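You operate a simulated robot arm through the tools that you are given. There is no shell and no other tool. Be economical: measure what you need, move in short steps, check, and stop when the job is done.

The job below is to be done with a simulated robot arm. You get a single attempt, and the scene is never put back.

JOB
Power up the control desk, test its lamps and clear its old readings.
Fine: LAMPS once; ZERO for the small grey gauge, CLEAR for the runs display; pump on last.

It is judged by the outcome, as a careful person would: the job done as asked, and still so three seconds after it is handed in. It fails if anything else is knocked over, pushed out of place, dropped, spilled or broken.

ROBOT AND FRAMES
A 7-joint arm with a two-finger parallel gripper, fixed in place. Base frame: the origin is at the foot of the arm, x ahead of it, y to its left, z up; the work surface is at about z = 800. Lengths are in mm, angles in rad, forces in N, time in s.
With the tool pointing down near the work surface it reaches from about 100 to 880 mm from the base axis. Its first joint turns from -2.007 to 2.007 rad. Payload 3.91 kg.
The TCP is the grasp point between the finger pads, 30 mm short of the fingertips. In the tool frame z runs along the fingers and y along their closing line. The gripper opens to 110 mm. The fingers are 20 mm wide and 10 mm thick; the gripper's body (48 by 112 mm) begins 55 mm behind the TCP.
Orientation is that of the tool frame in the base frame, as [roll, pitch, yaw] about the fixed x, y, z axes, in that order (R = Rz(yaw) Ry(pitch) Rx(roll)). With the fingers straight down and closing along the base's y, the tool's x points along the base's -x, its y along +y and its z along -z.

CONTROLS
- The arm moves only by the tool nudge_tool. Its argument "commands" is a list of rows, each a list of 6 numbers: the shift along the tool's x, y, z in units of 40 mm (1.0 is 40 mm), then the turn, a rotation vector about the tool's x, y, z in units of 5 degrees (1.0 is 5 degrees). In form: [[x, y, z, ax, ay, az], ...]. A call has 1 to 20 rows; each row shifts and turns the commanded pose from where the row before left it, along the tool's axes as they then stand. "grip" is the gripper command, from -1 (shut) to 1 (fully open), values between in proportion, set as the call begins (left out, the last holds). A call with a number of a shift or a turn outside -1 to 1 is refused whole. A row lasts 0.2 s, in which the tool goes at most 50 mm and 0.15 rad; a call with a longer step from one row to the next is refused whole, and so is a gripper value outside its range. A pose out of reach is approached as far as the arm can. The call stops where the force on the tool passes 40 N (or 10 N more than at its start, if that is more) or the arm is blocked; 0.2 s more then pass. Each finger travels about 153 mm/s and halts on what it meets, pressing with about 28 N; the grip force reading is that of the motor and also rises with nothing between the fingers. The clock runs only during rows and for 0.2 s after the last one: add rows that do not move to give the fingers time. It gives the time, the measured TCP pose, the force on the tool (base axes), the opening and the grip force at its end, in the units of the frame above (readings bear some noise), with the torque about the TCP (base axes, N m) and any sound that the robot's microphone picked up, and new pictures: "show" is both (left out), scene, wrist or none.
- Cameras (640 x 400 px; columns grow to the right, rows downward): "scene" is fixed at [54.7, 656.1, 1673.2]; the picture's right is [-0.70, -0.72, 0.00], its down [-0.36, 0.35, -0.86] and it looks along [0.62, -0.60, -0.51] (base axes); focal length 304 px, centre (320, 200). "wrist" rides on the gripper at [72, 17, -103] in the tool frame; the picture's right is [-0.23, 0.97, 0.00], its down [-0.76, -0.18, -0.62] and it looks along [-0.61, -0.14, 0.78] (tool axes); focal length 222 px, centre (320, 200). There is no depth. A picture from a camera that has moved, and an enlarged one, comes with that camera's place and axes in the base frame and with its lens. The place of the scene camera against the robot may be out by one fixed shift of up to 12 mm in any direction.
- raise_lower(by): slides the trunk up (or, below 0, down) by that many mm; the arm rides with it, the base frame stays. It gives what a move gives, with no picture.
- inspect(camera, box): a new picture of the part [left, top, right, bottom] of that camera's present view, enlarged. The clock stands still meanwhile.
- job_done(): hands the job in; it is judged then, once.

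Go step by step. Nothing tells you positions but the pictures and the camera data: compare them with the known pose of the tool, close in by small moves and look again before you grip or let go. The budget is 120 turns and 200 pictures, counting those below and the enlarged ones. Unless the task says otherwise, let go and move clear before handing in, and close with one line.

The tools are called after "Call:" as a command line: name --pt "numbers of a row" for each row, then --argument value for the rest, lists and objects as JSON in quotes. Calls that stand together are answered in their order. nudge_tool: Moves the arm, as the interface text tells. Its arguments: {"type":"object","properties":{"commands":{"type":"array","items":{"type":"array","items":{"type":"number"}}},"grip":{"type":"number"},"show":{"type":"string","enum":["both","scene","wrist","none"]}},"required":["commands"]} The other tools are called the same way: raise_lower (by) slides the trunk up or down; inspect (camera, box) takes an enlarged picture of a part of a camera's view; job_done () hands the job in.

At the start:

```text
time: 0.0
tool_pos: [622.8, -238.7, 1487.8]
tool_rot: [-3.141, -0.001, -3.141]
wrist_force: [-0.3, -0.1, -0.3]
torque: [-0.01, 0.01, -0.02]
width: 109.9
finger_force: 0.0
trunk travel left (down, up): [-900.0, 90.0]
```

scene: 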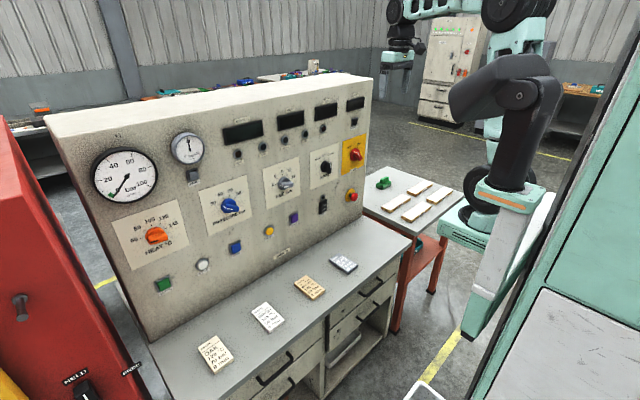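
wrist: 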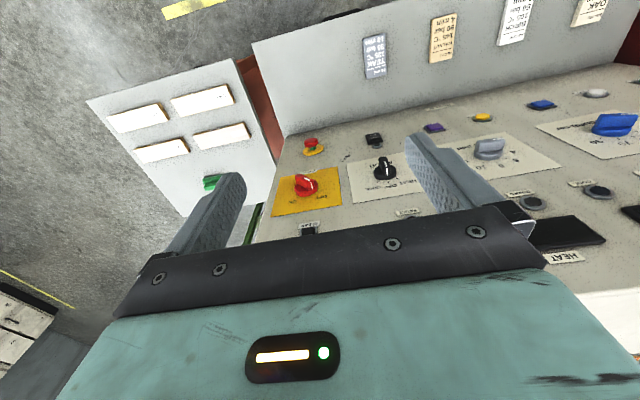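

I see an upright control panel with gauges, knobs, buttons and a red main switch. I'll enlarge the views to read the labels first.

Call:
inspect --camera "scene" --box '[220, 80, 380, 180]'

Call:
inspect --camera "scene" --box '[220, 150, 380, 250]'

Call:
inspect --camera "scene" --box '[80, 110, 270, 300]'

Call:
inspect --camera "scene" --box '[190, 240, 370, 380]'

Call:
inspect --camera "wrist" --box '[260, 90, 640, 280]'

```text
4.00 times, centred on (300, 130) of scene
camera zoom: at [54.7, 656.1, 1673.2], right [-0.7, -0.72, 0.0], down [-0.36, 0.35, -0.86], along [0.62, -0.6, -0.51], focal length 1218 px, centre (400, 480)
```

zoom: 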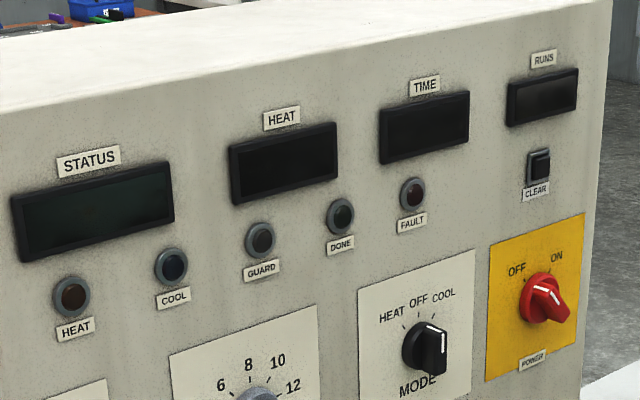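

```text
4.00 times, centred on (300, 200) of scene
camera zoom: at [54.7, 656.1, 1673.2], right [-0.7, -0.72, 0.0], down [-0.36, 0.35, -0.86], along [0.62, -0.6, -0.51], focal length 1218 px, centre (400, 200)
```

zoom: 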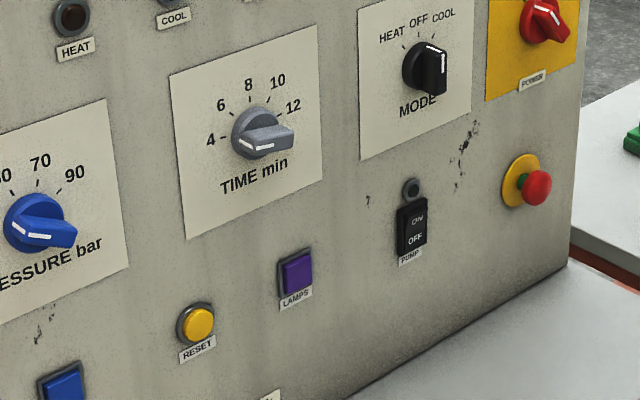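

```text
2.11 times, centred on (175, 205) of scene
camera zoom: at [54.7, 656.1, 1673.2], right [-0.7, -0.72, 0.0], down [-0.36, 0.35, -0.86], along [0.62, -0.6, -0.51], focal length 641 px, centre (625, 190)
```

zoom: 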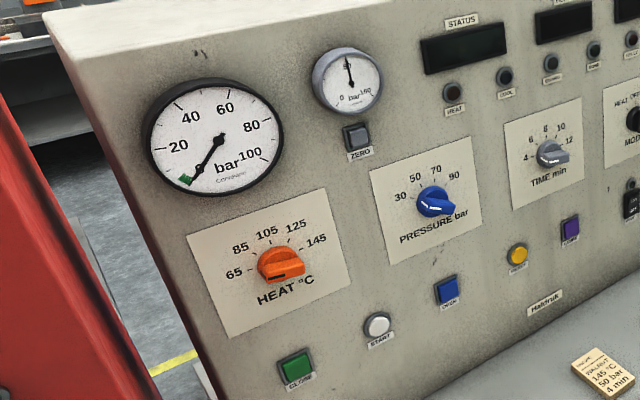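

```text
2.86 times, centred on (280, 310) of scene
camera zoom: at [54.7, 656.1, 1673.2], right [-0.7, -0.72, 0.0], down [-0.36, 0.35, -0.86], along [0.62, -0.6, -0.51], focal length 870 px, centre (434, -114)
```

zoom: 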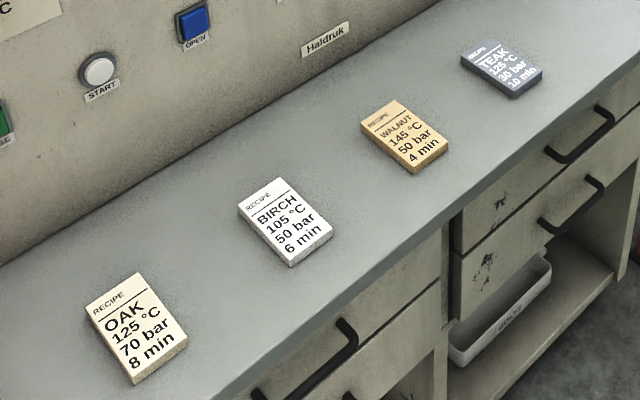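

```text
1.68 times, centred on (450, 185) of wrist
camera zoom: at [549.8, -220.7, 1591.8], right [0.23, 0.97, 0.0], down [0.76, -0.18, 0.62], along [0.61, -0.14, -0.78], focal length 374 px, centre (101, 225)
```

zoom: 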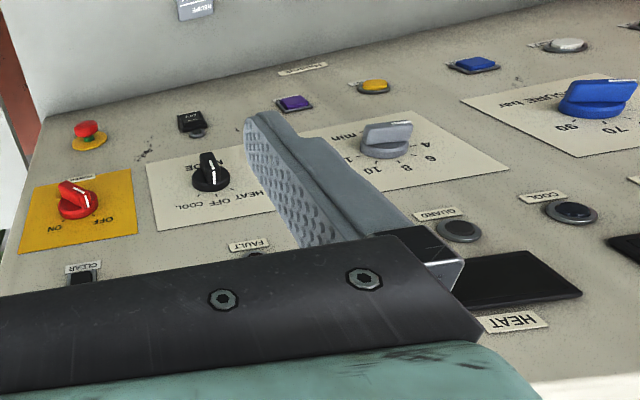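

The panel faces the robot (−x); I put the POWER knob near (834, −318, 1167). I'll turn the tool to point forward with the gripper half open, to see how well the arm follows.

Call:
nudge_tool --pt "1 0 0 0 0 0" --pt "1 0 0 0 0 0" --pt "1 0 0 0 0 0" --pt "0 0 0 0 -1 0" --pt "0 0 0 0 -1 0" --pt "0 0 0 0 -1 0" --pt "0 0 0 0 -1 0" --pt "0 0 0 0 -1 0" --pt "0 0 0 0 -1 0" --pt "0 0 0 0 -1 0" --pt "0 0 0 0 -1 0" --pt "0 0 0 0 -1 0" --grip -0.3 --show "both"

```text
time: 2.6
tool_pos: [554.3, -272.6, 1437.7]
tool_rot: [-3.139, 0.789, 3.141]
wrist_force: [0.0, 0.1, -0.4]
torque: [-0.01, -0.05, 0.01]
width: 38.6
finger_force: 0.1
out of reach, approached as far as the arm can: row 7, 9, 12
trunk travel left (down, up): [-900.0, 90.0]
camera wrist: at [430.5, -254.3, 1460.1], right [0.16, 0.97, 0.16], down [0.1, -0.18, 0.98], along [0.98, -0.14, -0.12], focal length 222 px, centre (320, 200)
```

scene: 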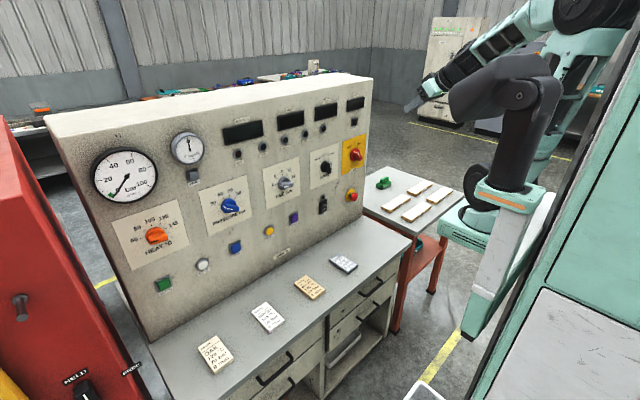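
wrist: 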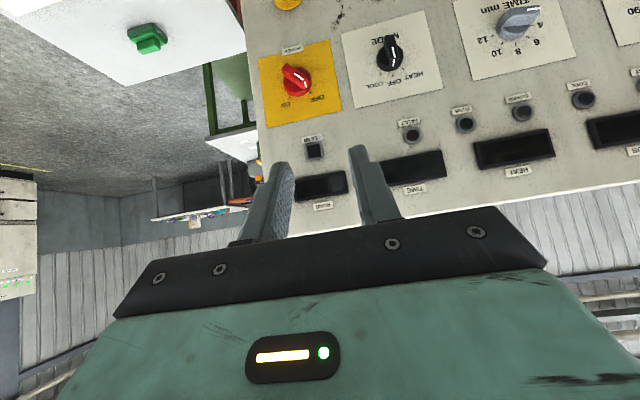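

The rotation works but the arm was near a limit up there. I'll move down and continue turning to horizontal.

Call:
nudge_tool --pt "0.8 0 0.8 0 0 0" --pt "0.8 0 0.8 0 0 0" --pt "0.8 0 0.8 0 0 0" --pt "0 0 0 0 -1 0" --pt "0 0 0 0 -1 0" --pt "0 0 0 0 -1 0" --pt "0 0 0 0 -1 0" --pt "0 0 0 0 -1 0" --pt "0 0 0 0 -1 0" --pt "0 0 0 0 -1 0" --pt "0 0 0 0 -1 0" --pt "0 0 0 0 -1 0" --show "both"

```text
time: 5.2
tool_pos: [614.6, -329.2, 1332.5]
tool_rot: [-0.403, 1.569, -0.4]
wrist_force: [-0.7, 0.1, -0.1]
torque: [0.0, -0.02, -0.05]
width: 38.6
finger_force: 0.0
out of reach, approached as far as the arm can: row 3, 4, 5, 6, 7, 8, 9, 10, 11
trunk travel left (down, up): [-900.0, 90.0]
camera wrist: at [510.7, -311.8, 1259.5], right [0.0, 0.97, 0.23], down [-0.62, -0.18, 0.76], along [0.78, -0.14, 0.61], focal length 222 px, centre (320, 200)
```

scene: 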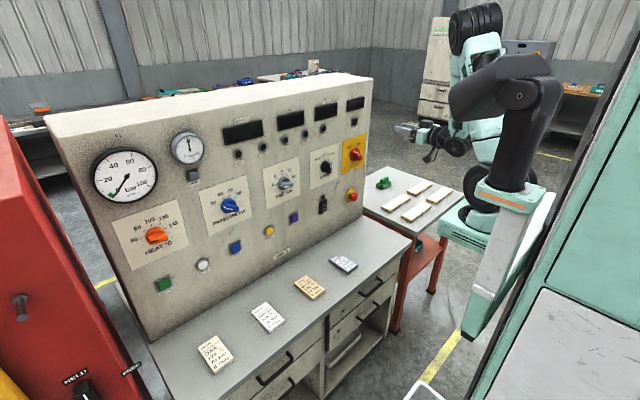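
wrist: 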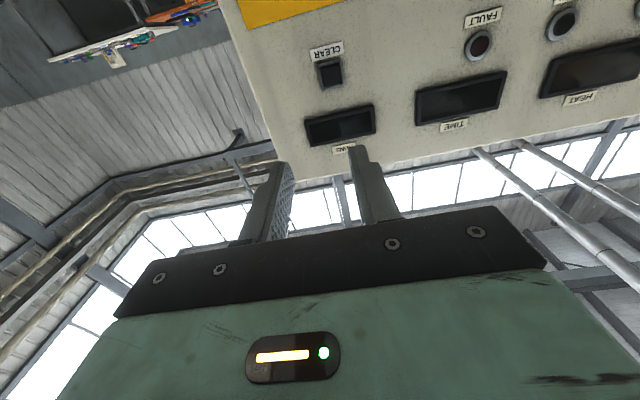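

The tool now points forward at the panel; CLEAR is near (845, −310, 1314), straight ahead. I'll slide the trunk down so the tool is level with the POWER knob.

Call:
raise_lower --by -170

Call:
inspect --camera "wrist" --box '[200, 0, 480, 175]'

```text
time: 7.1
tool_pos: [615.3, -328.6, 1162.1]
tool_rot: [-2.031, 1.571, -2.03]
wrist_force: [0.1, 0.1, -0.6]
torque: [0.01, 0.0, 0.01]
width: 38.3
finger_force: 0.1
trunk travel left (down, up): [-730.0, 260.0]
```

```text
2.29 times, centred on (340, 88) of wrist
camera zoom: at [510.8, -311.8, 1089.5], right [0.0, 0.97, 0.23], down [-0.62, -0.18, 0.76], along [0.78, -0.14, 0.61], focal length 508 px, centre (274, 457)
```

zoom: 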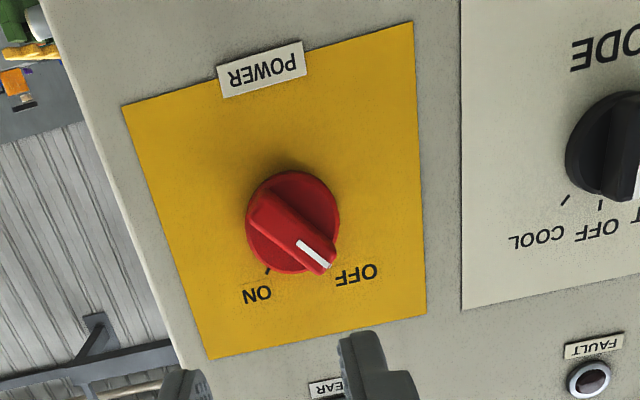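

Clear view: the POWER handle points to OFF about 40° left of vertical, with ON about 40° right; knob axis near y −319, z 1170. I'll align, roll −40° so the fingers straddle the handle, and approach partly.

Call:
nudge_tool --pt "-0.2 0.22 0.5 0 0 0" --pt "0 0 0.8 0 0 0" --pt "0 0 0.8 0 0 0" --pt "0 0 0 0 0 -1" --pt "0 0 0 0 0 -1" --pt "0 0 0 0 0 -1" --pt "0 0 0 0 0 -1" --pt "0 0 0 0 0 -1" --pt "0 0 0 0 0 -1" --pt "0 0 0 0 0 -1" --pt "0 0 0 0 0 -1" --grip 0.0 --show "both"

```text
time: 9.5
tool_pos: [697.9, -319.5, 1170.6]
tool_rot: [-1.572, 0.871, -1.568]
wrist_force: [-0.7, -0.1, 0.3]
torque: [-0.02, 0.04, 0.03]
width: 55.2
finger_force: 0.0
trunk travel left (down, up): [-730.0, 260.0]
camera wrist: at [594.4, -353.5, 1104.2], right [0.0, 0.89, -0.45], down [-0.62, 0.35, 0.7], along [0.78, 0.28, 0.56], focal length 222 px, centre (320, 200)
```

scene: 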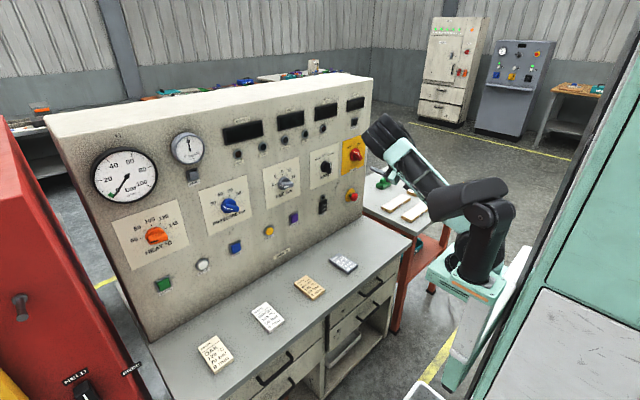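
wrist: 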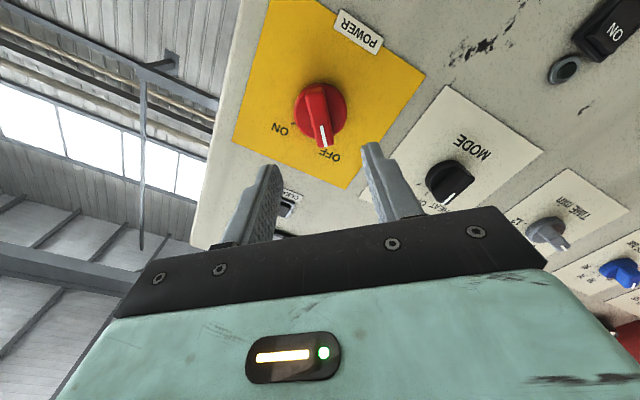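

The handle is straight up in the wrist view and on the tool's axis. I'll advance carefully.

Call:
nudge_tool --pt "0 0 0.7 0 0 0" --pt "0 0 0.7 0 0 0" --pt "0 0 0.6 0 0 0" --pt "0 0 0.4 0 0 0" --show "wrist"

```text
time: 10.5
tool_pos: [794.6, -320.8, 1172.0]
tool_rot: [-1.571, 0.872, -1.569]
wrist_force: [1.1, 0.1, 0.2]
torque: [0.0, 0.03, 0.0]
width: 55.1
finger_force: 0.0
trunk travel left (down, up): [-730.0, 260.0]
camera wrist: at [691.2, -353.6, 1104.9], right [0.0, 0.89, -0.45], down [-0.62, 0.35, 0.7], along [0.78, 0.28, 0.56], focal length 222 px, centre (320, 200)
```

wrist: 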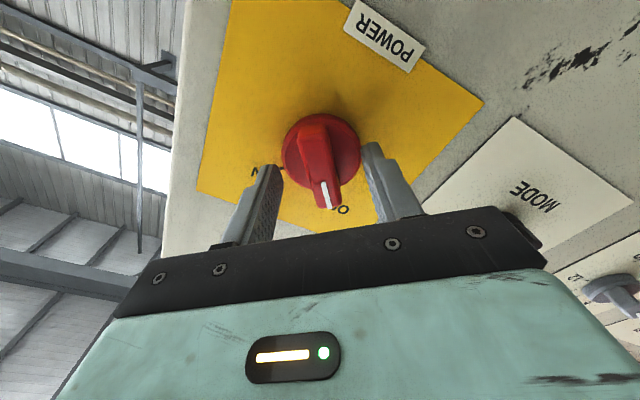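

The handle sits between the fingers. I'll advance a touch and close on it.

Call:
nudge_tool --pt "0 0 0.2 0 0 0" --show "none"

Call:
nudge_tool --pt "0 0 0 0 0 0" --pt "0 0 0 0 0 0" --pt "0 0 0 0 0 0" --grip -1 --show "wrist"

```text
time: 10.9
tool_pos: [801.8, -319.5, 1170.6]
tool_rot: [-1.569, 0.872, -1.57]
wrist_force: [0.4, 0.7, -0.1]
torque: [0.03, 0.0, -0.01]
width: 55.2
finger_force: 0.0
trunk travel left (down, up): [-730.0, 260.0]
```

```text
time: 11.7
tool_pos: [802.4, -319.9, 1169.8]
tool_rot: [-1.573, 0.87, -1.571]
wrist_force: [-2.1, 3.3, -3.8]
torque: [-0.04, 0.01, 0.02]
width: 52.7
finger_force: 44.7
trunk travel left (down, up): [-730.0, 260.0]
camera wrist: at [698.8, -353.1, 1103.9], right [0.0, 0.89, -0.45], down [-0.62, 0.35, 0.7], along [0.78, 0.28, 0.56], focal length 222 px, centre (320, 200)
```

wrist: 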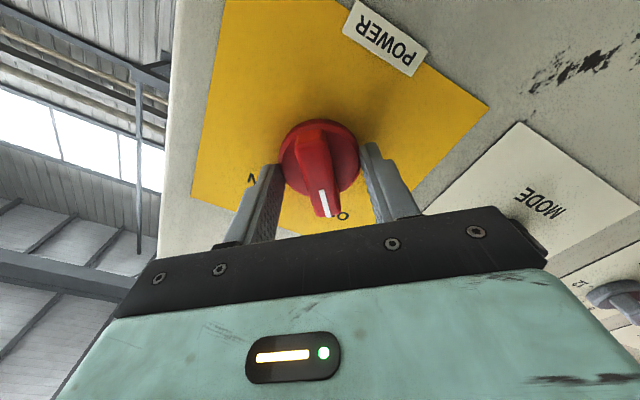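

The fingers closed on the round base (52.7 mm). I'll open, back off 10 mm and close on the handle bar instead.

Call:
nudge_tool --pt "0 0 0 0 0 0" --pt "0 0 -0.27 0 0 0" --grip 0.05 --show "none"

Call:
nudge_tool --pt "0 0 0 0 0 0" --pt "0 0 0 0 0 0" --pt "0 0 0 0 0 0" --grip -1 --show "wrist"

```text
time: 12.3
tool_pos: [792.6, -318.8, 1169.5]
tool_rot: [-1.572, 0.873, -1.569]
wrist_force: [-0.4, 0.4, 0.5]
torque: [-0.01, 0.02, 0.02]
width: 57.7
finger_force: 0.1
trunk travel left (down, up): [-730.0, 260.0]
```

```text
time: 13.1
tool_pos: [791.0, -321.0, 1169.6]
tool_rot: [-1.57, 0.873, -1.568]
wrist_force: [0.9, -1.1, 2.5]
torque: [0.0, 0.11, -0.19]
width: 17.8
finger_force: 45.1
trunk travel left (down, up): [-730.0, 260.0]
camera wrist: at [688.0, -353.3, 1103.4], right [0.0, 0.89, -0.45], down [-0.62, 0.35, 0.7], along [0.78, 0.28, 0.56], focal length 222 px, centre (320, 200)
```

wrist: 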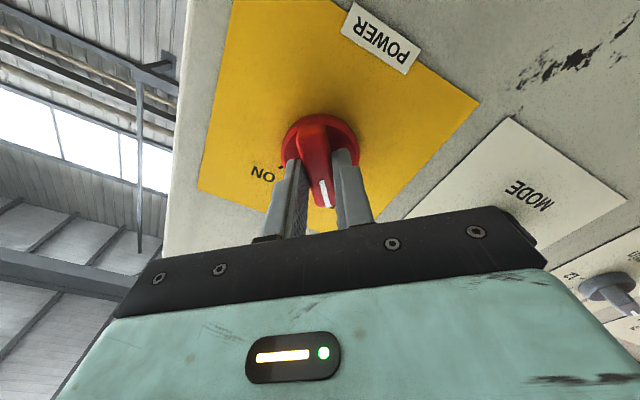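

The handle bar is gripped (17.8 mm). I'll turn clockwise toward ON, about 80°.

Call:
nudge_tool --pt "0 0 0 0 0 1" --pt "0 0 0 0 0 1" --pt "0 0 0 0 0 1" --pt "0 0 0 0 0 1" --pt "0 0 0 0 0 1" --pt "0 0 0 0 0 1" --pt "0 0 0 0 0 1" --pt "0 0 0 0 0 1" --pt "0 0 0 0 0 1" --pt "0 0 0 0 0 1" --pt "0 0 0 0 0 1" --pt "0 0 0 0 0 1" --pt "0 0 0 0 0 1" --pt "0 0 0 0 0 1" --pt "0 0 0 0 0 1" --pt "0 0 0 0 0 1" --show "both"

```text
time: 16.5
tool_pos: [791.7, -320.2, 1170.3]
tool_rot: [1.571, 0.871, 1.572]
wrist_force: [0.2, 3.2, -5.5]
torque: [-0.05, -0.39, -0.36]
width: 17.9
finger_force: 45.1
trunk travel left (down, up): [-730.0, 260.0]
camera wrist: at [687.8, -259.7, 1125.4], right [0.0, 0.6, 0.8], down [-0.62, -0.63, 0.47], along [0.78, -0.5, 0.37], focal length 222 px, centre (320, 200)
```

scene: 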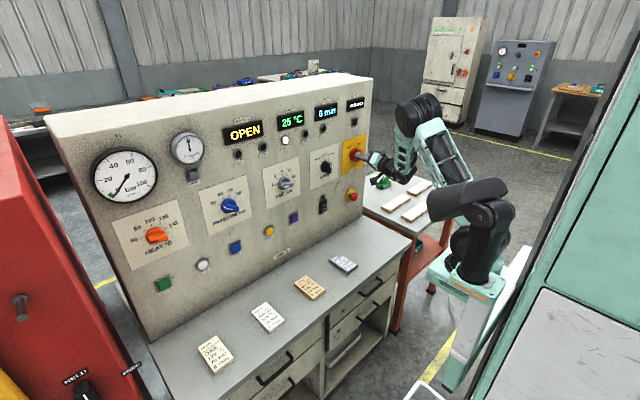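
wrist: 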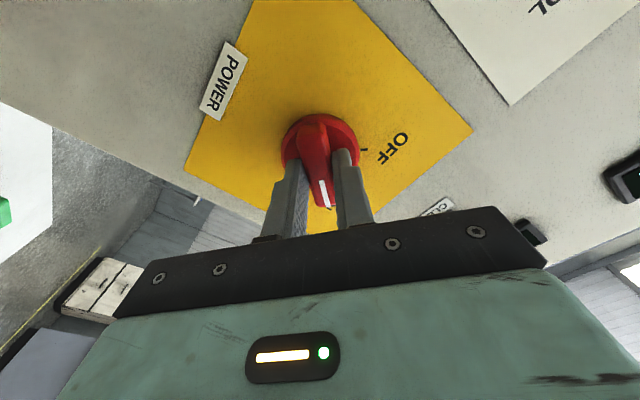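

The displays are lit: power is on. I'll release, back away and look at the panel.

Call:
nudge_tool --pt "0 0 0 0 0 0" --pt "0 0 0 0 0 0" --pt "0 0 -0.7 0 0 0" --pt "0 0 -0.8 0 0 0" --pt "0 0 -0.8 0 0 0" --pt "0 0 0 0 0 -1" --pt "0 0 0 0 0 -1" --pt "0 0 0 0 0 -1" --pt "0 0 0 0 0 -1" --pt "0 0 0 0 0 -1" --pt "0 0 0 0 0 -1" --pt "0 0 0 0 0 -1" --pt "0 0 0 0 0 -1" --grip 0.0 --show "wrist"

Call:
inspect --camera "scene" --box '[210, 80, 390, 230]'

```text
time: 19.3
tool_pos: [698.6, -319.9, 1169.8]
tool_rot: [-1.61, 1.569, -1.611]
wrist_force: [1.0, -0.1, 0.2]
torque: [0.02, 0.01, -0.03]
width: 54.8
finger_force: 0.0
trunk travel left (down, up): [-730.0, 260.0]
camera wrist: at [595.6, -302.9, 1097.7], right [0.0, 0.97, 0.23], down [-0.62, -0.18, 0.76], along [0.78, -0.14, 0.61], focal length 222 px, centre (320, 200)
```

wrist: 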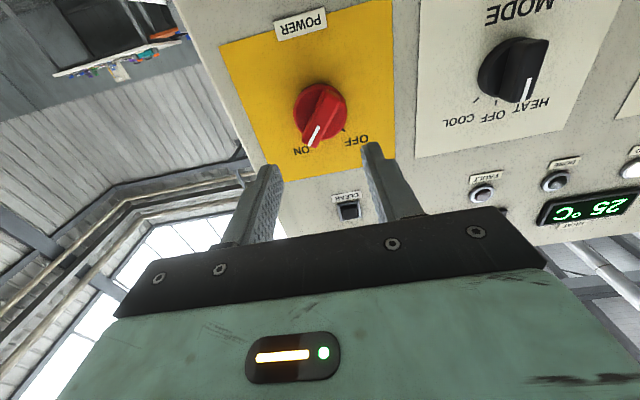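

```text
2.67 times, centred on (300, 155) of scene
camera zoom: at [54.7, 656.1, 1673.2], right [-0.7, -0.72, 0.0], down [-0.36, 0.35, -0.86], along [0.62, -0.6, -0.51], focal length 812 px, centre (373, 320)
```

zoom: 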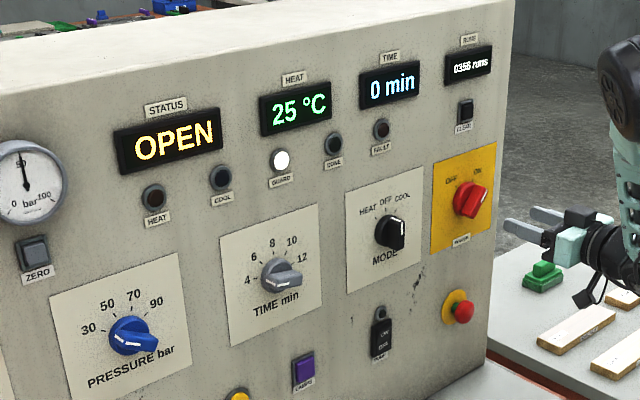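

Power is ON, RUNS reads 0356. Next LAMPS, which I place near (845, 34, 1000): first move sideways clear of the panel with the fingers shut.

Call:
nudge_tool --pt "0 0.9 -0.3 0 0 0" --pt "0 0.95 0 0 0 0" --pt "0 0.95 0 0 0 0" --pt "0 0.95 0 0 0 0" --pt "0 0.95 0 0 0 0" --pt "0 0.95 0 0 0 0" --pt "0 0.95 0 0 0 0" --pt "0 0.95 0 0 0 0" --pt "0 0.95 0 0 0 0" --pt "0 0.5 0 0 0 0" --grip -1 --show "scene"

```text
time: 21.5
tool_pos: [696.4, -192.6, 1170.4]
tool_rot: [2.983, 1.569, 2.989]
wrist_force: [-0.8, -0.3, -0.3]
torque: [0.02, 0.0, -0.07]
width: 0.3
finger_force: 27.8
out of reach, approached as far as the arm can: row 3, 4, 5, 6, 7, 8, 9, 10
trunk travel left (down, up): [-730.0, 260.0]
```

scene: 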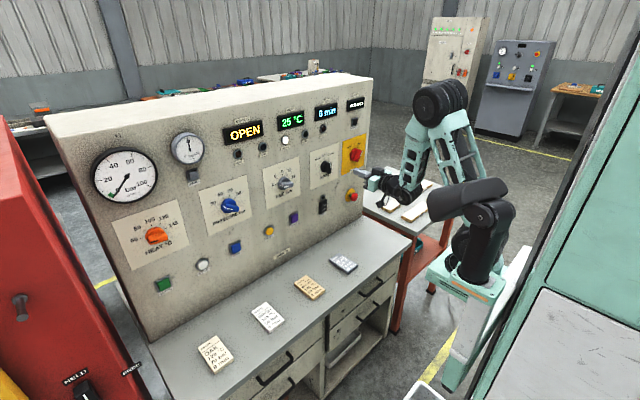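

The arm can't hold this pose closer in (minimum radius). I'll drop the trunk to a band between the knobs and the buttons, move nearer to the panel and then slide left.

Call:
raise_lower --by -85

Call:
nudge_tool --pt "0 0 0.8 0 0 0" --pt "0 0 0.8 0 0 0" --pt "0 0.5 0 0 0 0" --show "both"

```text
time: 22.7
tool_pos: [697.6, -193.7, 1084.4]
tool_rot: [2.962, 1.569, 2.969]
wrist_force: [-0.2, -0.3, -0.2]
torque: [0.03, -0.05, 0.0]
width: 0.0
finger_force: 27.8
trunk travel left (down, up): [-645.0, 345.0]
```

```text
time: 23.5
tool_pos: [758.6, -202.0, 1090.8]
tool_rot: [3.051, 1.567, 3.064]
wrist_force: [0.5, 0.8, 0.3]
torque: [-0.01, -0.01, 0.01]
width: 0.1
finger_force: 27.9
out of reach, approached as far as the arm can: row 1, 2, 3
trunk travel left (down, up): [-645.0, 345.0]
camera wrist: at [653.6, -186.4, 1018.3], right [-0.01, 0.97, 0.23], down [-0.62, -0.19, 0.76], along [0.79, -0.13, 0.6], focal length 222 px, centre (320, 200)
```

scene: 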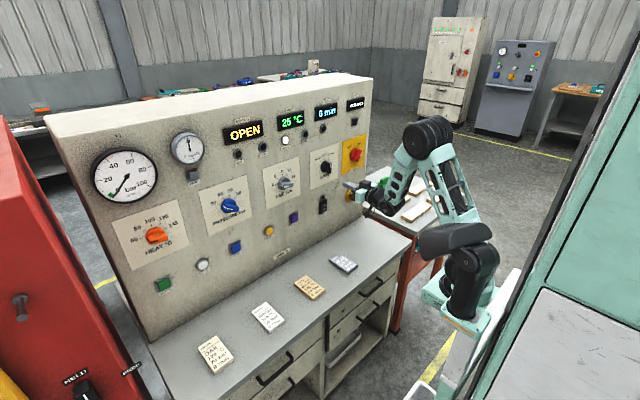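
wrist: 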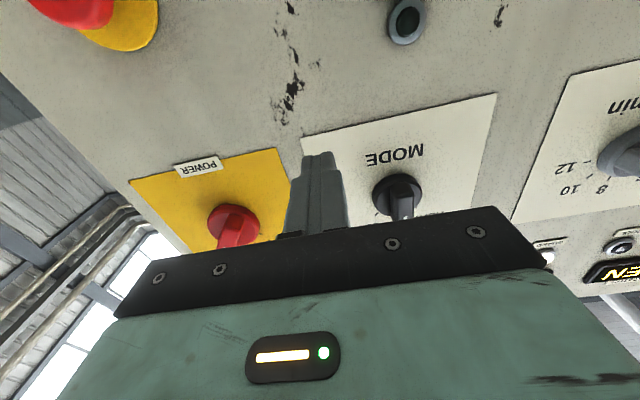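

Moving left is limited by some joint rather than by radius. I'll test whether yawing the tool a little to the left frees it.

Call:
nudge_tool --pt "0 0 -0.5 0 0 0" --pt "0 0 0 -1 0 0" --pt "0 0 0 -1 0 0" --pt "0 0 0 -1 0 0" --pt "0 0.5 0 0 0 0" --pt "0 0.5 0 0 0 0" --show "none"

```text
time: 24.9
tool_pos: [727.3, -165.6, 1091.2]
tool_rot: [-0.919, 1.571, -0.65]
wrist_force: [0.7, 0.5, -0.6]
torque: [0.03, -0.03, 0.01]
width: 0.0
finger_force: 28.2
trunk travel left (down, up): [-645.0, 345.0]
```

Yaw helps somewhat. I'll also test working lower relative to the trunk: tool down, then left.

Call:
nudge_tool --pt "0.9 0 -0.3 0 0 0" --pt "0.9 0 0 0 0 0" --pt "0.9 0 0 0 0 0" --pt "0 0.9 0 0 0 0" --pt "0 0.9 0 0 0 0" --pt "0 0.9 0 0 0 0" --pt "0 0.9 0 0 0 0" --show "scene"

```text
time: 26.5
tool_pos: [686.2, -81.1, 985.9]
tool_rot: [2.466, 1.566, 2.74]
wrist_force: [-1.4, -0.4, -0.1]
torque: [-0.01, 0.0, 0.0]
width: 0.0
finger_force: 27.8
out of reach, approached as far as the arm can: row 6, 7
trunk travel left (down, up): [-645.0, 345.0]
```

scene: 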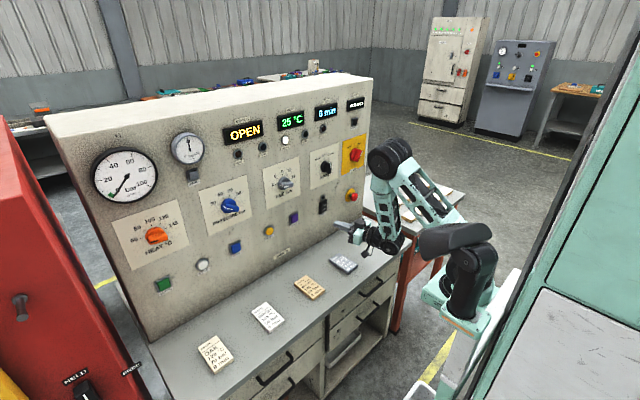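

I suspect the last (roll) joint is at its limit; roll does not matter for pressing buttons. I'll test rolling one way.

Call:
nudge_tool --pt "0 0 0 0 0 -1" --pt "0 0 0 0 0 -1" --pt "0 0 0 0 0 -1" --pt "0 0 0 0 0 -1" --pt "0 0 0 0 0 -1" --pt "0 0 0 0 0 -1" --show "none"

Call:
nudge_tool --pt "0 0.7 0.4 0 0 0" --pt "0 0.7 0.4 0 0 0" --show "none"

```text
time: 27.9
tool_pos: [687.0, -130.8, 1016.4]
tool_rot: [-1.584, 1.049, -1.307]
wrist_force: [0.3, -0.3, -0.2]
torque: [0.01, 0.0, -0.02]
width: 0.0
finger_force: 28.4
out of reach, approached as far as the arm can: row 1, 2, 3, 4, 5, 6
trunk travel left (down, up): [-645.0, 345.0]
```

```text
time: 28.5
tool_pos: [699.8, -122.9, 1023.4]
tool_rot: [-1.587, 1.05, -1.309]
wrist_force: [0.8, -0.2, 0.8]
torque: [-0.02, 0.02, -0.01]
width: 0.1
finger_force: 27.8
out of reach, approached as far as the arm can: row 1, 2
trunk travel left (down, up): [-645.0, 345.0]
```

Confirmed: negative roll makes it worse, so rolling the other way should free the arm. Rolling +120° from here.

Call:
nudge_tool --pt "0 0 0 0 0 1" --pt "0 0 0 0 0 1" --pt "0 0 0 0 0 1" --pt "0 0 0 0 0 1" --pt "0 0 0 0 0 1" --pt "0 0 0 0 0 1" --pt "0 0 0 0 0 1" --pt "0 0 0 0 0 1" --pt "0 0 0 0 0 1" --pt "0 0 0 0 0 1" --pt "0 0 0 0 0 1" --pt "0 0 0 0 0 1" --pt "0 0 0 0 0 1" --pt "0 0 0 0 0 1" --pt "0 0 0 0 0 1" --pt "0 0 0 0 0 1" --pt "0 0 0 0 0 1" --pt "0 0 0 0 0 1" --show "both"

```text
time: 32.3
tool_pos: [699.5, -123.4, 1023.9]
tool_rot: [1.573, 0.523, 1.84]
wrist_force: [-0.3, 0.4, 0.2]
torque: [-0.01, -0.01, -0.02]
width: 0.1
finger_force: 28.1
trunk travel left (down, up): [-645.0, 345.0]
camera wrist: at [581.3, -80.7, 1003.1], right [-0.07, 0.28, 0.96], down [-0.4, -0.89, 0.23], along [0.91, -0.37, 0.18], focal length 222 px, centre (320, 200)
```

scene: 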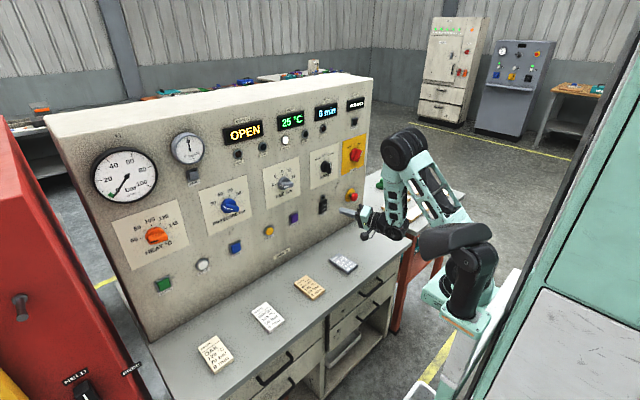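
wrist: 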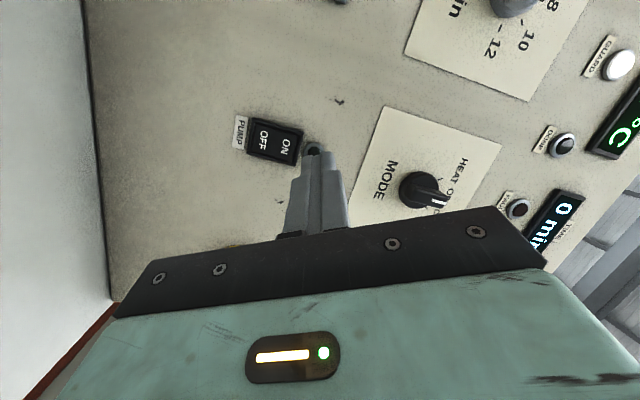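

That frees it. I'll finish the roll to 180° (camera on top) and square the tool to the panel.

Call:
nudge_tool --pt "0 0 0 0 0 1" --pt "0 0 0 0 0 1" --pt "0 0 0 0 0 1" --pt "0 0 0 0 0 1" --pt "0 0 0 0 0 1" --pt "0 0 0 0 0 1" --pt "0 0 0 0 0 1" --pt "0 0 0 0 0 1" --pt "0 0 0 0 0 1" --pt "0 0 0 0 0 1" --pt "0 0 0 0 0 1" --pt "0 0 0 0 0 1" --pt "0 0 0 0 0 1" --pt "0 0 0 0 0 1" --pt "0 0 0 0 0 1" --pt "0 0 0 0 0 1" --pt "0 0 0 0 0 1" --pt "0 0 0 0 0 1" --show "none"

Call:
nudge_tool --pt "0 0 0 0 0 1" --pt "0 0 0 0 0 1" --pt "0 0 0 0 0 1" --pt "0 0 0 0 0 1" --pt "0 0 0 0 0 1" --pt "0 0 0 0 0 1" --pt "0 0 0 -1 0 0" --pt "0 0 0 -1 0 0" --pt "0 0 0 -1 0 0" --show "wrist"

```text
time: 36.1
tool_pos: [700.0, -122.6, 1024.8]
tool_rot: [1.573, -1.047, 1.837]
wrist_force: [0.0, 0.0, 0.7]
torque: [-0.01, -0.01, 0.0]
width: 0.0
finger_force: 28.4
trunk travel left (down, up): [-645.0, 345.0]
```

```text
time: 38.1
tool_pos: [699.5, -122.4, 1024.1]
tool_rot: [-2.317, -1.569, -0.69]
wrist_force: [-1.0, -0.1, 0.3]
torque: [-0.04, 0.01, 0.02]
width: 0.1
finger_force: 27.8
out of reach, approached as far as the arm can: row 9
trunk travel left (down, up): [-645.0, 345.0]
camera wrist: at [599.8, -153.3, 1097.1], right [0.13, -0.96, -0.23], down [-0.64, 0.09, -0.76], along [0.76, 0.25, -0.61], focal length 222 px, centre (320, 200)
```

wrist: 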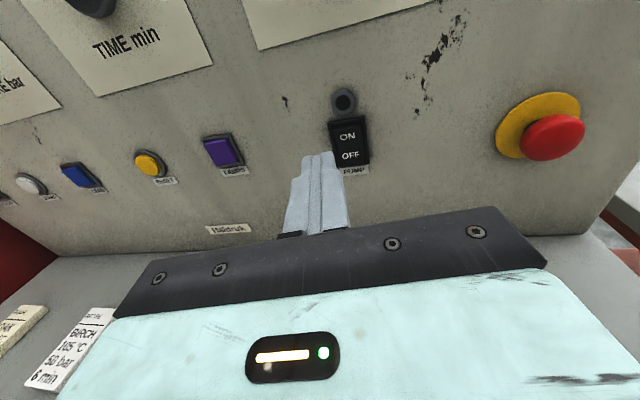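

Now the wrist camera is upright on top. LAMPS is at about (845, 36, 998); I'll move left to face it and finish squaring.

Call:
nudge_tool --pt "-0.3 -1 0 0 0 0" --pt "-0.3 -1 0 0 0 0" --pt "0 -1 0 0 0 0" --pt "0 -1 0 0 0 0" --pt "0 0 0 -1 0 0" --pt "0 0 0 -0.5 0 0" --pt "0 0 0.6 0 0 0" --show "wrist"

```text
time: 39.7
tool_pos: [700.8, -123.3, 1024.8]
tool_rot: [-2.047, -1.571, -0.959]
wrist_force: [-0.3, -0.9, -0.3]
torque: [0.01, -0.01, 0.02]
width: 0.0
finger_force: 28.1
out of reach, approached as far as the arm can: row 1, 2, 3, 4, 5, 7
trunk travel left (down, up): [-645.0, 345.0]
camera wrist: at [599.9, -153.3, 1097.2], right [0.13, -0.96, -0.23], down [-0.64, 0.09, -0.76], along [0.76, 0.25, -0.61], focal length 222 px, centre (320, 200)
```

wrist: 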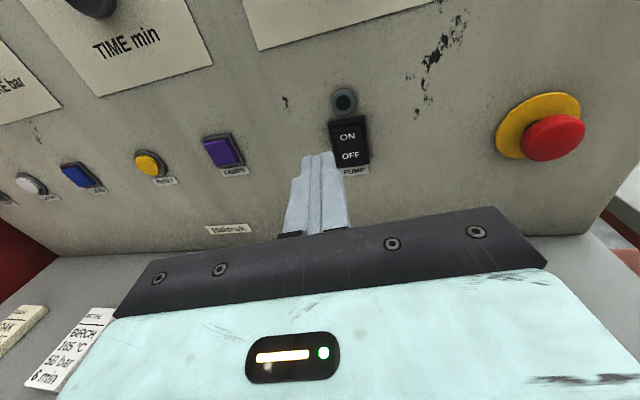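

It's now stuck at the opposite roll limit. I'll back the roll off 60° and try again.

Call:
nudge_tool --pt "0 0 0 0 0 -1" --pt "0 0 0 0 0 -1" --pt "0 0 0 0 0 -1" --pt "0 0 0 0 0 -1" --pt "0 0 0 0 0 -1" --pt "0 0 0 0 0 -1" --pt "0 0 0 0 0 -1" --pt "0 0 0 0 0 -1" --pt "0 0 0 0 0 -1" --pt "0 0 0 0 0 -1" --pt "0 0 0 0 0 -1" --pt "0 0 0 0 0 -1" --show "wrist"

```text
time: 42.3
tool_pos: [700.7, -123.9, 1025.0]
tool_rot: [1.572, -0.61, 1.708]
wrist_force: [0.2, -0.4, 0.1]
torque: [0.03, 0.04, 0.0]
width: 0.0
finger_force: 28.2
out of reach, approached as far as the arm can: row 1
trunk travel left (down, up): [-645.0, 345.0]
camera wrist: at [590.6, -87.8, 1080.4], right [0.1, -0.74, 0.67], down [-0.55, -0.6, -0.58], along [0.83, -0.31, -0.46], focal length 222 px, centre (320, 200)
```

wrist: 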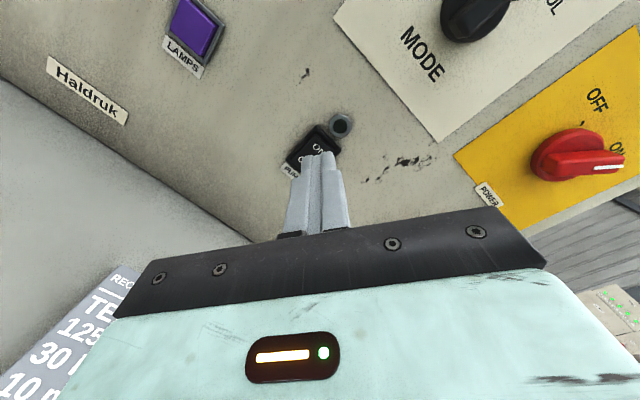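

Roll ≈125° with the yaw almost gone. Now move along base +y toward LAMPS.

Call:
nudge_tool --pt "0.77 -0.54 0.1 0 0 0" --pt "0.77 -0.54 0.1 0 0 0" --pt "0.77 -0.54 0.1 0 0 0" --pt "0.77 -0.54 0.1 0 0 0" --show "wrist"

```text
time: 43.3
tool_pos: [700.8, -122.4, 1025.7]
tool_rot: [1.571, -0.611, 1.708]
wrist_force: [-0.3, -0.1, -0.1]
torque: [0.0, -0.01, -0.01]
width: 0.0
finger_force: 27.8
out of reach, approached as far as the arm can: row 1, 2, 3, 4
trunk travel left (down, up): [-645.0, 345.0]
camera wrist: at [590.7, -87.9, 1080.4], right [0.1, -0.74, 0.67], down [-0.55, -0.6, -0.58], along [0.83, -0.3, -0.46], focal length 222 px, centre (320, 200)
```

wrist: 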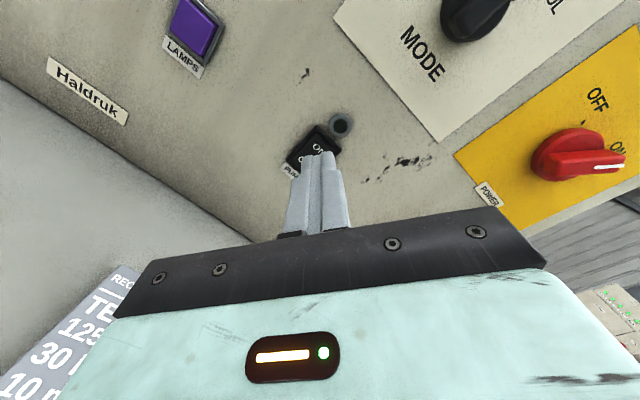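

A wrist limit remains because the arm is folded too tightly with the shoulder at wrist height. I'll work with the trunk lower and the arm reaching upward: raise the tool, then slide the trunk down.

Call:
nudge_tool --pt "0.52 0.74 0 0 0 0" --pt "0.52 0.74 0 0 0 0" --pt "0.52 0.74 0 0 0 0" --pt "0.52 0.74 0 0 0 0" --pt "0.52 0.74 0 0 0 0" --pt "0.52 0.74 0 0 0 0" --show "none"

Call:
raise_lower --by -215

```text
time: 44.7
tool_pos: [704.8, -126.3, 1242.2]
tool_rot: [1.574, -0.612, 1.707]
wrist_force: [0.3, 0.0, -0.8]
torque: [0.0, 0.0, 0.01]
width: 0.1
finger_force: 28.6
out of reach, approached as far as the arm can: row 1
trunk travel left (down, up): [-645.0, 345.0]
```

```text
time: 47.0
tool_pos: [704.2, -124.8, 1026.9]
tool_rot: [1.571, -0.608, 1.707]
wrist_force: [0.3, 0.0, 0.8]
torque: [-0.02, -0.04, -0.01]
width: 0.0
finger_force: 28.2
trunk travel left (down, up): [-430.0, 560.0]
```

Upward motion was free. I'll repeat once more, then try moving left.

Call:
nudge_tool --pt "0.52 0.74 0 0 0 0" --pt "0.52 0.74 0 0 0 0" --pt "0.52 0.74 0 0 0 0" --pt "0.77 -0.54 0.1 0 0 0" --pt "0.77 -0.54 0.1 0 0 0" --pt "0.77 -0.54 0.1 0 0 0" --pt "0.77 -0.54 0.1 0 0 0" --show "scene"

```text
time: 48.6
tool_pos: [718.6, 0.9, 1146.7]
tool_rot: [1.582, -0.612, 1.717]
wrist_force: [0.8, -0.4, -0.6]
torque: [0.0, 0.01, 0.0]
width: 0.1
finger_force: 28.0
out of reach, approached as far as the arm can: row 6, 7
trunk travel left (down, up): [-430.0, 560.0]
```

scene: 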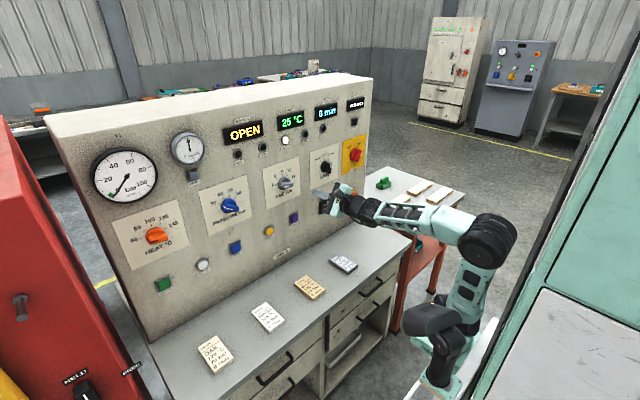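

Much more natural posture. It stopped at y≈0; I'll test whether more roll-back frees it.

Call:
nudge_tool --pt "0 0 0 0 0 -1" --pt "0 0 0 0 0 -1" --pt "0 0 0 0 0 -1" --pt "0 0 0 0 0 -1" --pt "0 0 0 0 0 -1" --pt "0 0 0 0 0 -1" --pt "0 0 0 0 0 -1" --pt "0.8 0 0 0 0 0" --pt "0.8 0 0 0 0 0" --show "wrist"

```text
time: 50.6
tool_pos: [735.0, 21.2, 1167.9]
tool_rot: [1.579, 0.001, 1.721]
wrist_force: [0.0, 0.3, 0.5]
torque: [-0.01, 0.02, -0.03]
width: 0.1
finger_force: 27.8
out of reach, approached as far as the arm can: row 1, 8, 9
trunk travel left (down, up): [-430.0, 560.0]
camera wrist: at [621.3, 76.9, 1185.2], right [0.04, -0.22, 0.97], down [-0.5, -0.85, -0.17], along [0.86, -0.48, -0.15], focal length 222 px, centre (320, 200)
```

wrist: 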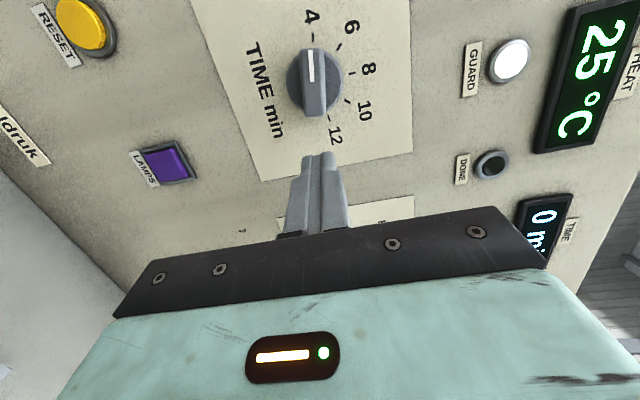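

The limit gives way as the tool goes higher relative to the trunk, so I'll raise more and then lower the trunk.

Call:
nudge_tool --pt "0 0.9 0 0 0 0" --pt "0 0.9 0 0 0 0" --pt "0 0.9 0 0 0 0" --pt "0 0.9 0 0 0 0" --pt "0.8 0 0 0 0 0" --pt "0.8 0 0 0 0 0" --show "none"

Call:
raise_lower --by -235

```text
time: 52.0
tool_pos: [725.5, 85.0, 1313.7]
tool_rot: [1.57, -0.002, 1.707]
wrist_force: [-0.2, 1.3, 0.0]
torque: [0.01, 0.01, -0.01]
width: 0.0
finger_force: 28.4
trunk travel left (down, up): [-430.0, 560.0]
```

```text
time: 54.5
tool_pos: [726.0, 86.1, 1078.0]
tool_rot: [1.57, -0.001, 1.709]
wrist_force: [-0.2, -0.3, 0.8]
torque: [0.0, 0.0, -0.01]
width: 0.1
finger_force: 27.8
trunk travel left (down, up): [-195.0, 795.0]
```

Now it's free. I'll square the tool, line up with y≈36 and lower the trunk to the LAMPS height.

Call:
nudge_tool --pt "-0.6 0 0 0 -0.8 0" --pt "-0.65 0 0 0 -0.78 0" --show "none"

Call:
raise_lower --by -79

Call:
nudge_tool --pt "0 0 0 0 0 0" --show "both"

```text
time: 55.1
tool_pos: [731.1, 36.1, 1078.9]
tool_rot: [1.572, -0.001, 1.569]
wrist_force: [-0.9, 0.4, 0.2]
torque: [0.01, 0.01, -0.01]
width: 0.0
finger_force: 27.8
trunk travel left (down, up): [-195.0, 795.0]
```

```text
time: 56.2
tool_pos: [731.6, 35.6, 999.4]
tool_rot: [1.572, 0.0, 1.569]
wrist_force: [-0.9, 0.4, -0.3]
torque: [-0.01, -0.01, -0.03]
width: 0.0
finger_force: 27.9
trunk travel left (down, up): [-116.0, 874.0]
```

```text
time: 56.6
tool_pos: [730.0, 35.7, 999.0]
tool_rot: [1.572, 0.0, 1.569]
wrist_force: [0.0, 1.0, -0.5]
torque: [0.01, -0.06, 0.0]
width: 0.0
finger_force: 27.5
trunk travel left (down, up): [-116.0, 874.0]
camera wrist: at [627.8, 108.9, 1016.7], right [0.0, -0.23, 0.97], down [-0.62, -0.76, -0.18], along [0.78, -0.61, -0.14], focal length 222 px, centre (320, 200)
```

scene: 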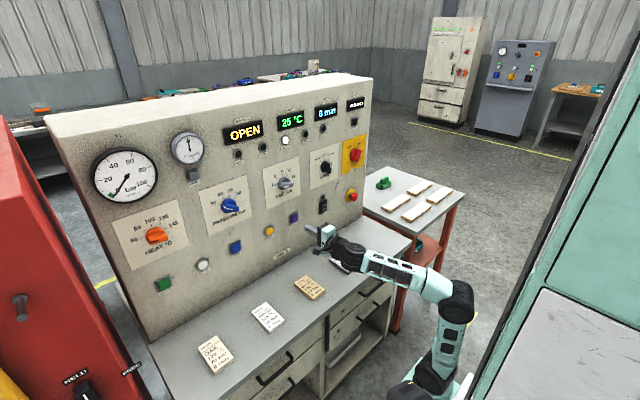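
wrist: 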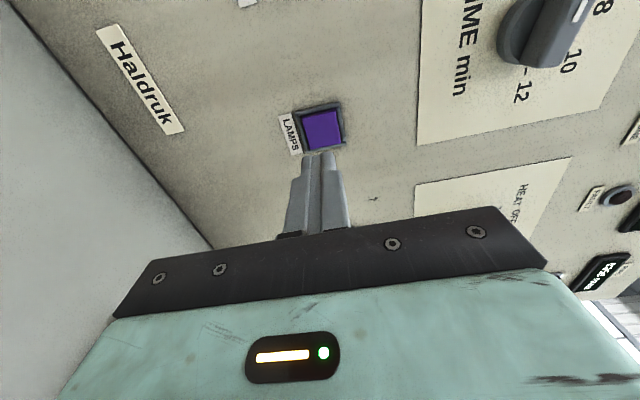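

Lined up: triangulating gives the LAMPS face at about (836, 29.5, 1001). I'll shift slightly and advance to just short of it.

Call:
nudge_tool --pt "-0.15 0.04 0.6 0 0 0" --pt "0 0 0.6 0 0 0" --pt "0 0 0.35 0 0 0" --show "wrist"

```text
time: 57.4
tool_pos: [792.1, 29.4, 1001.4]
tool_rot: [1.57, 0.0, 1.569]
wrist_force: [0.6, 0.1, -1.4]
torque: [0.01, 0.03, 0.0]
width: 0.2
finger_force: 28.3
trunk travel left (down, up): [-116.0, 874.0]
camera wrist: at [689.5, 102.9, 1018.6], right [0.0, -0.23, 0.97], down [-0.62, -0.76, -0.18], along [0.78, -0.61, -0.14], focal length 222 px, centre (320, 200)
```

wrist: 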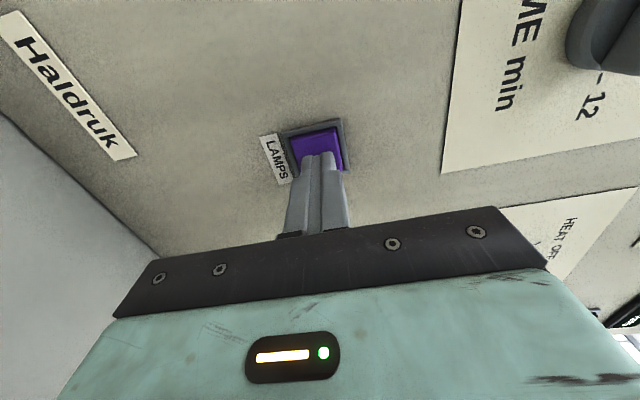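

Aligned on the button. I'll advance in small steps until the press registers.

Call:
nudge_tool --pt "0 0 0.25 0 0 0" --pt "0 0 0.12 0 0 0" --pt "0 0 0.1 0 0 0" --show "both"

```text
time: 58.2
tool_pos: [809.2, 30.8, 1000.3]
tool_rot: [1.571, -0.003, 1.567]
wrist_force: [-38.8, -6.2, -15.1]
torque: [0.02, 0.43, -0.14]
width: 0.0
finger_force: 27.7
trunk travel left (down, up): [-116.0, 874.0]
heard: click
camera wrist: at [706.4, 103.4, 1018.2], right [0.0, -0.23, 0.97], down [-0.62, -0.76, -0.18], along [0.78, -0.61, -0.14], focal length 222 px, centre (320, 200)
```

scene: 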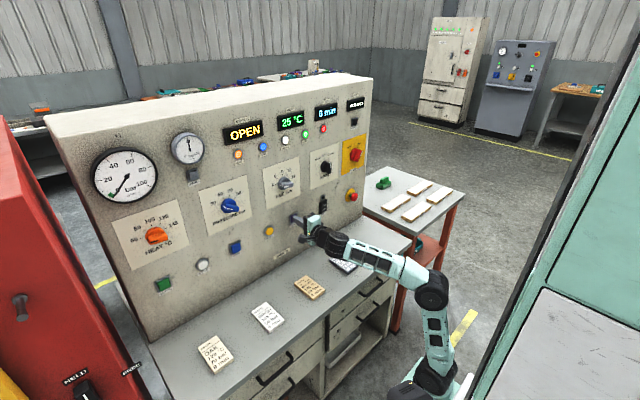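
wrist: 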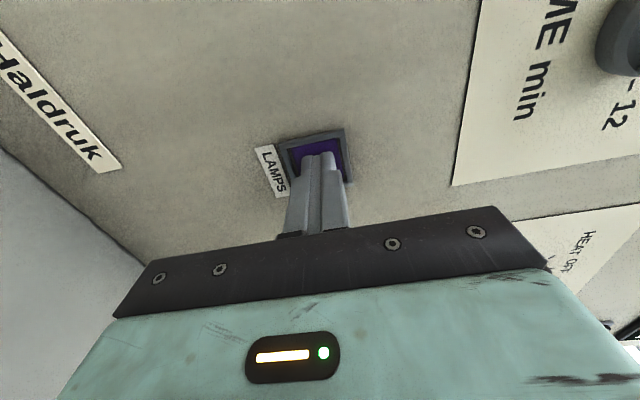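

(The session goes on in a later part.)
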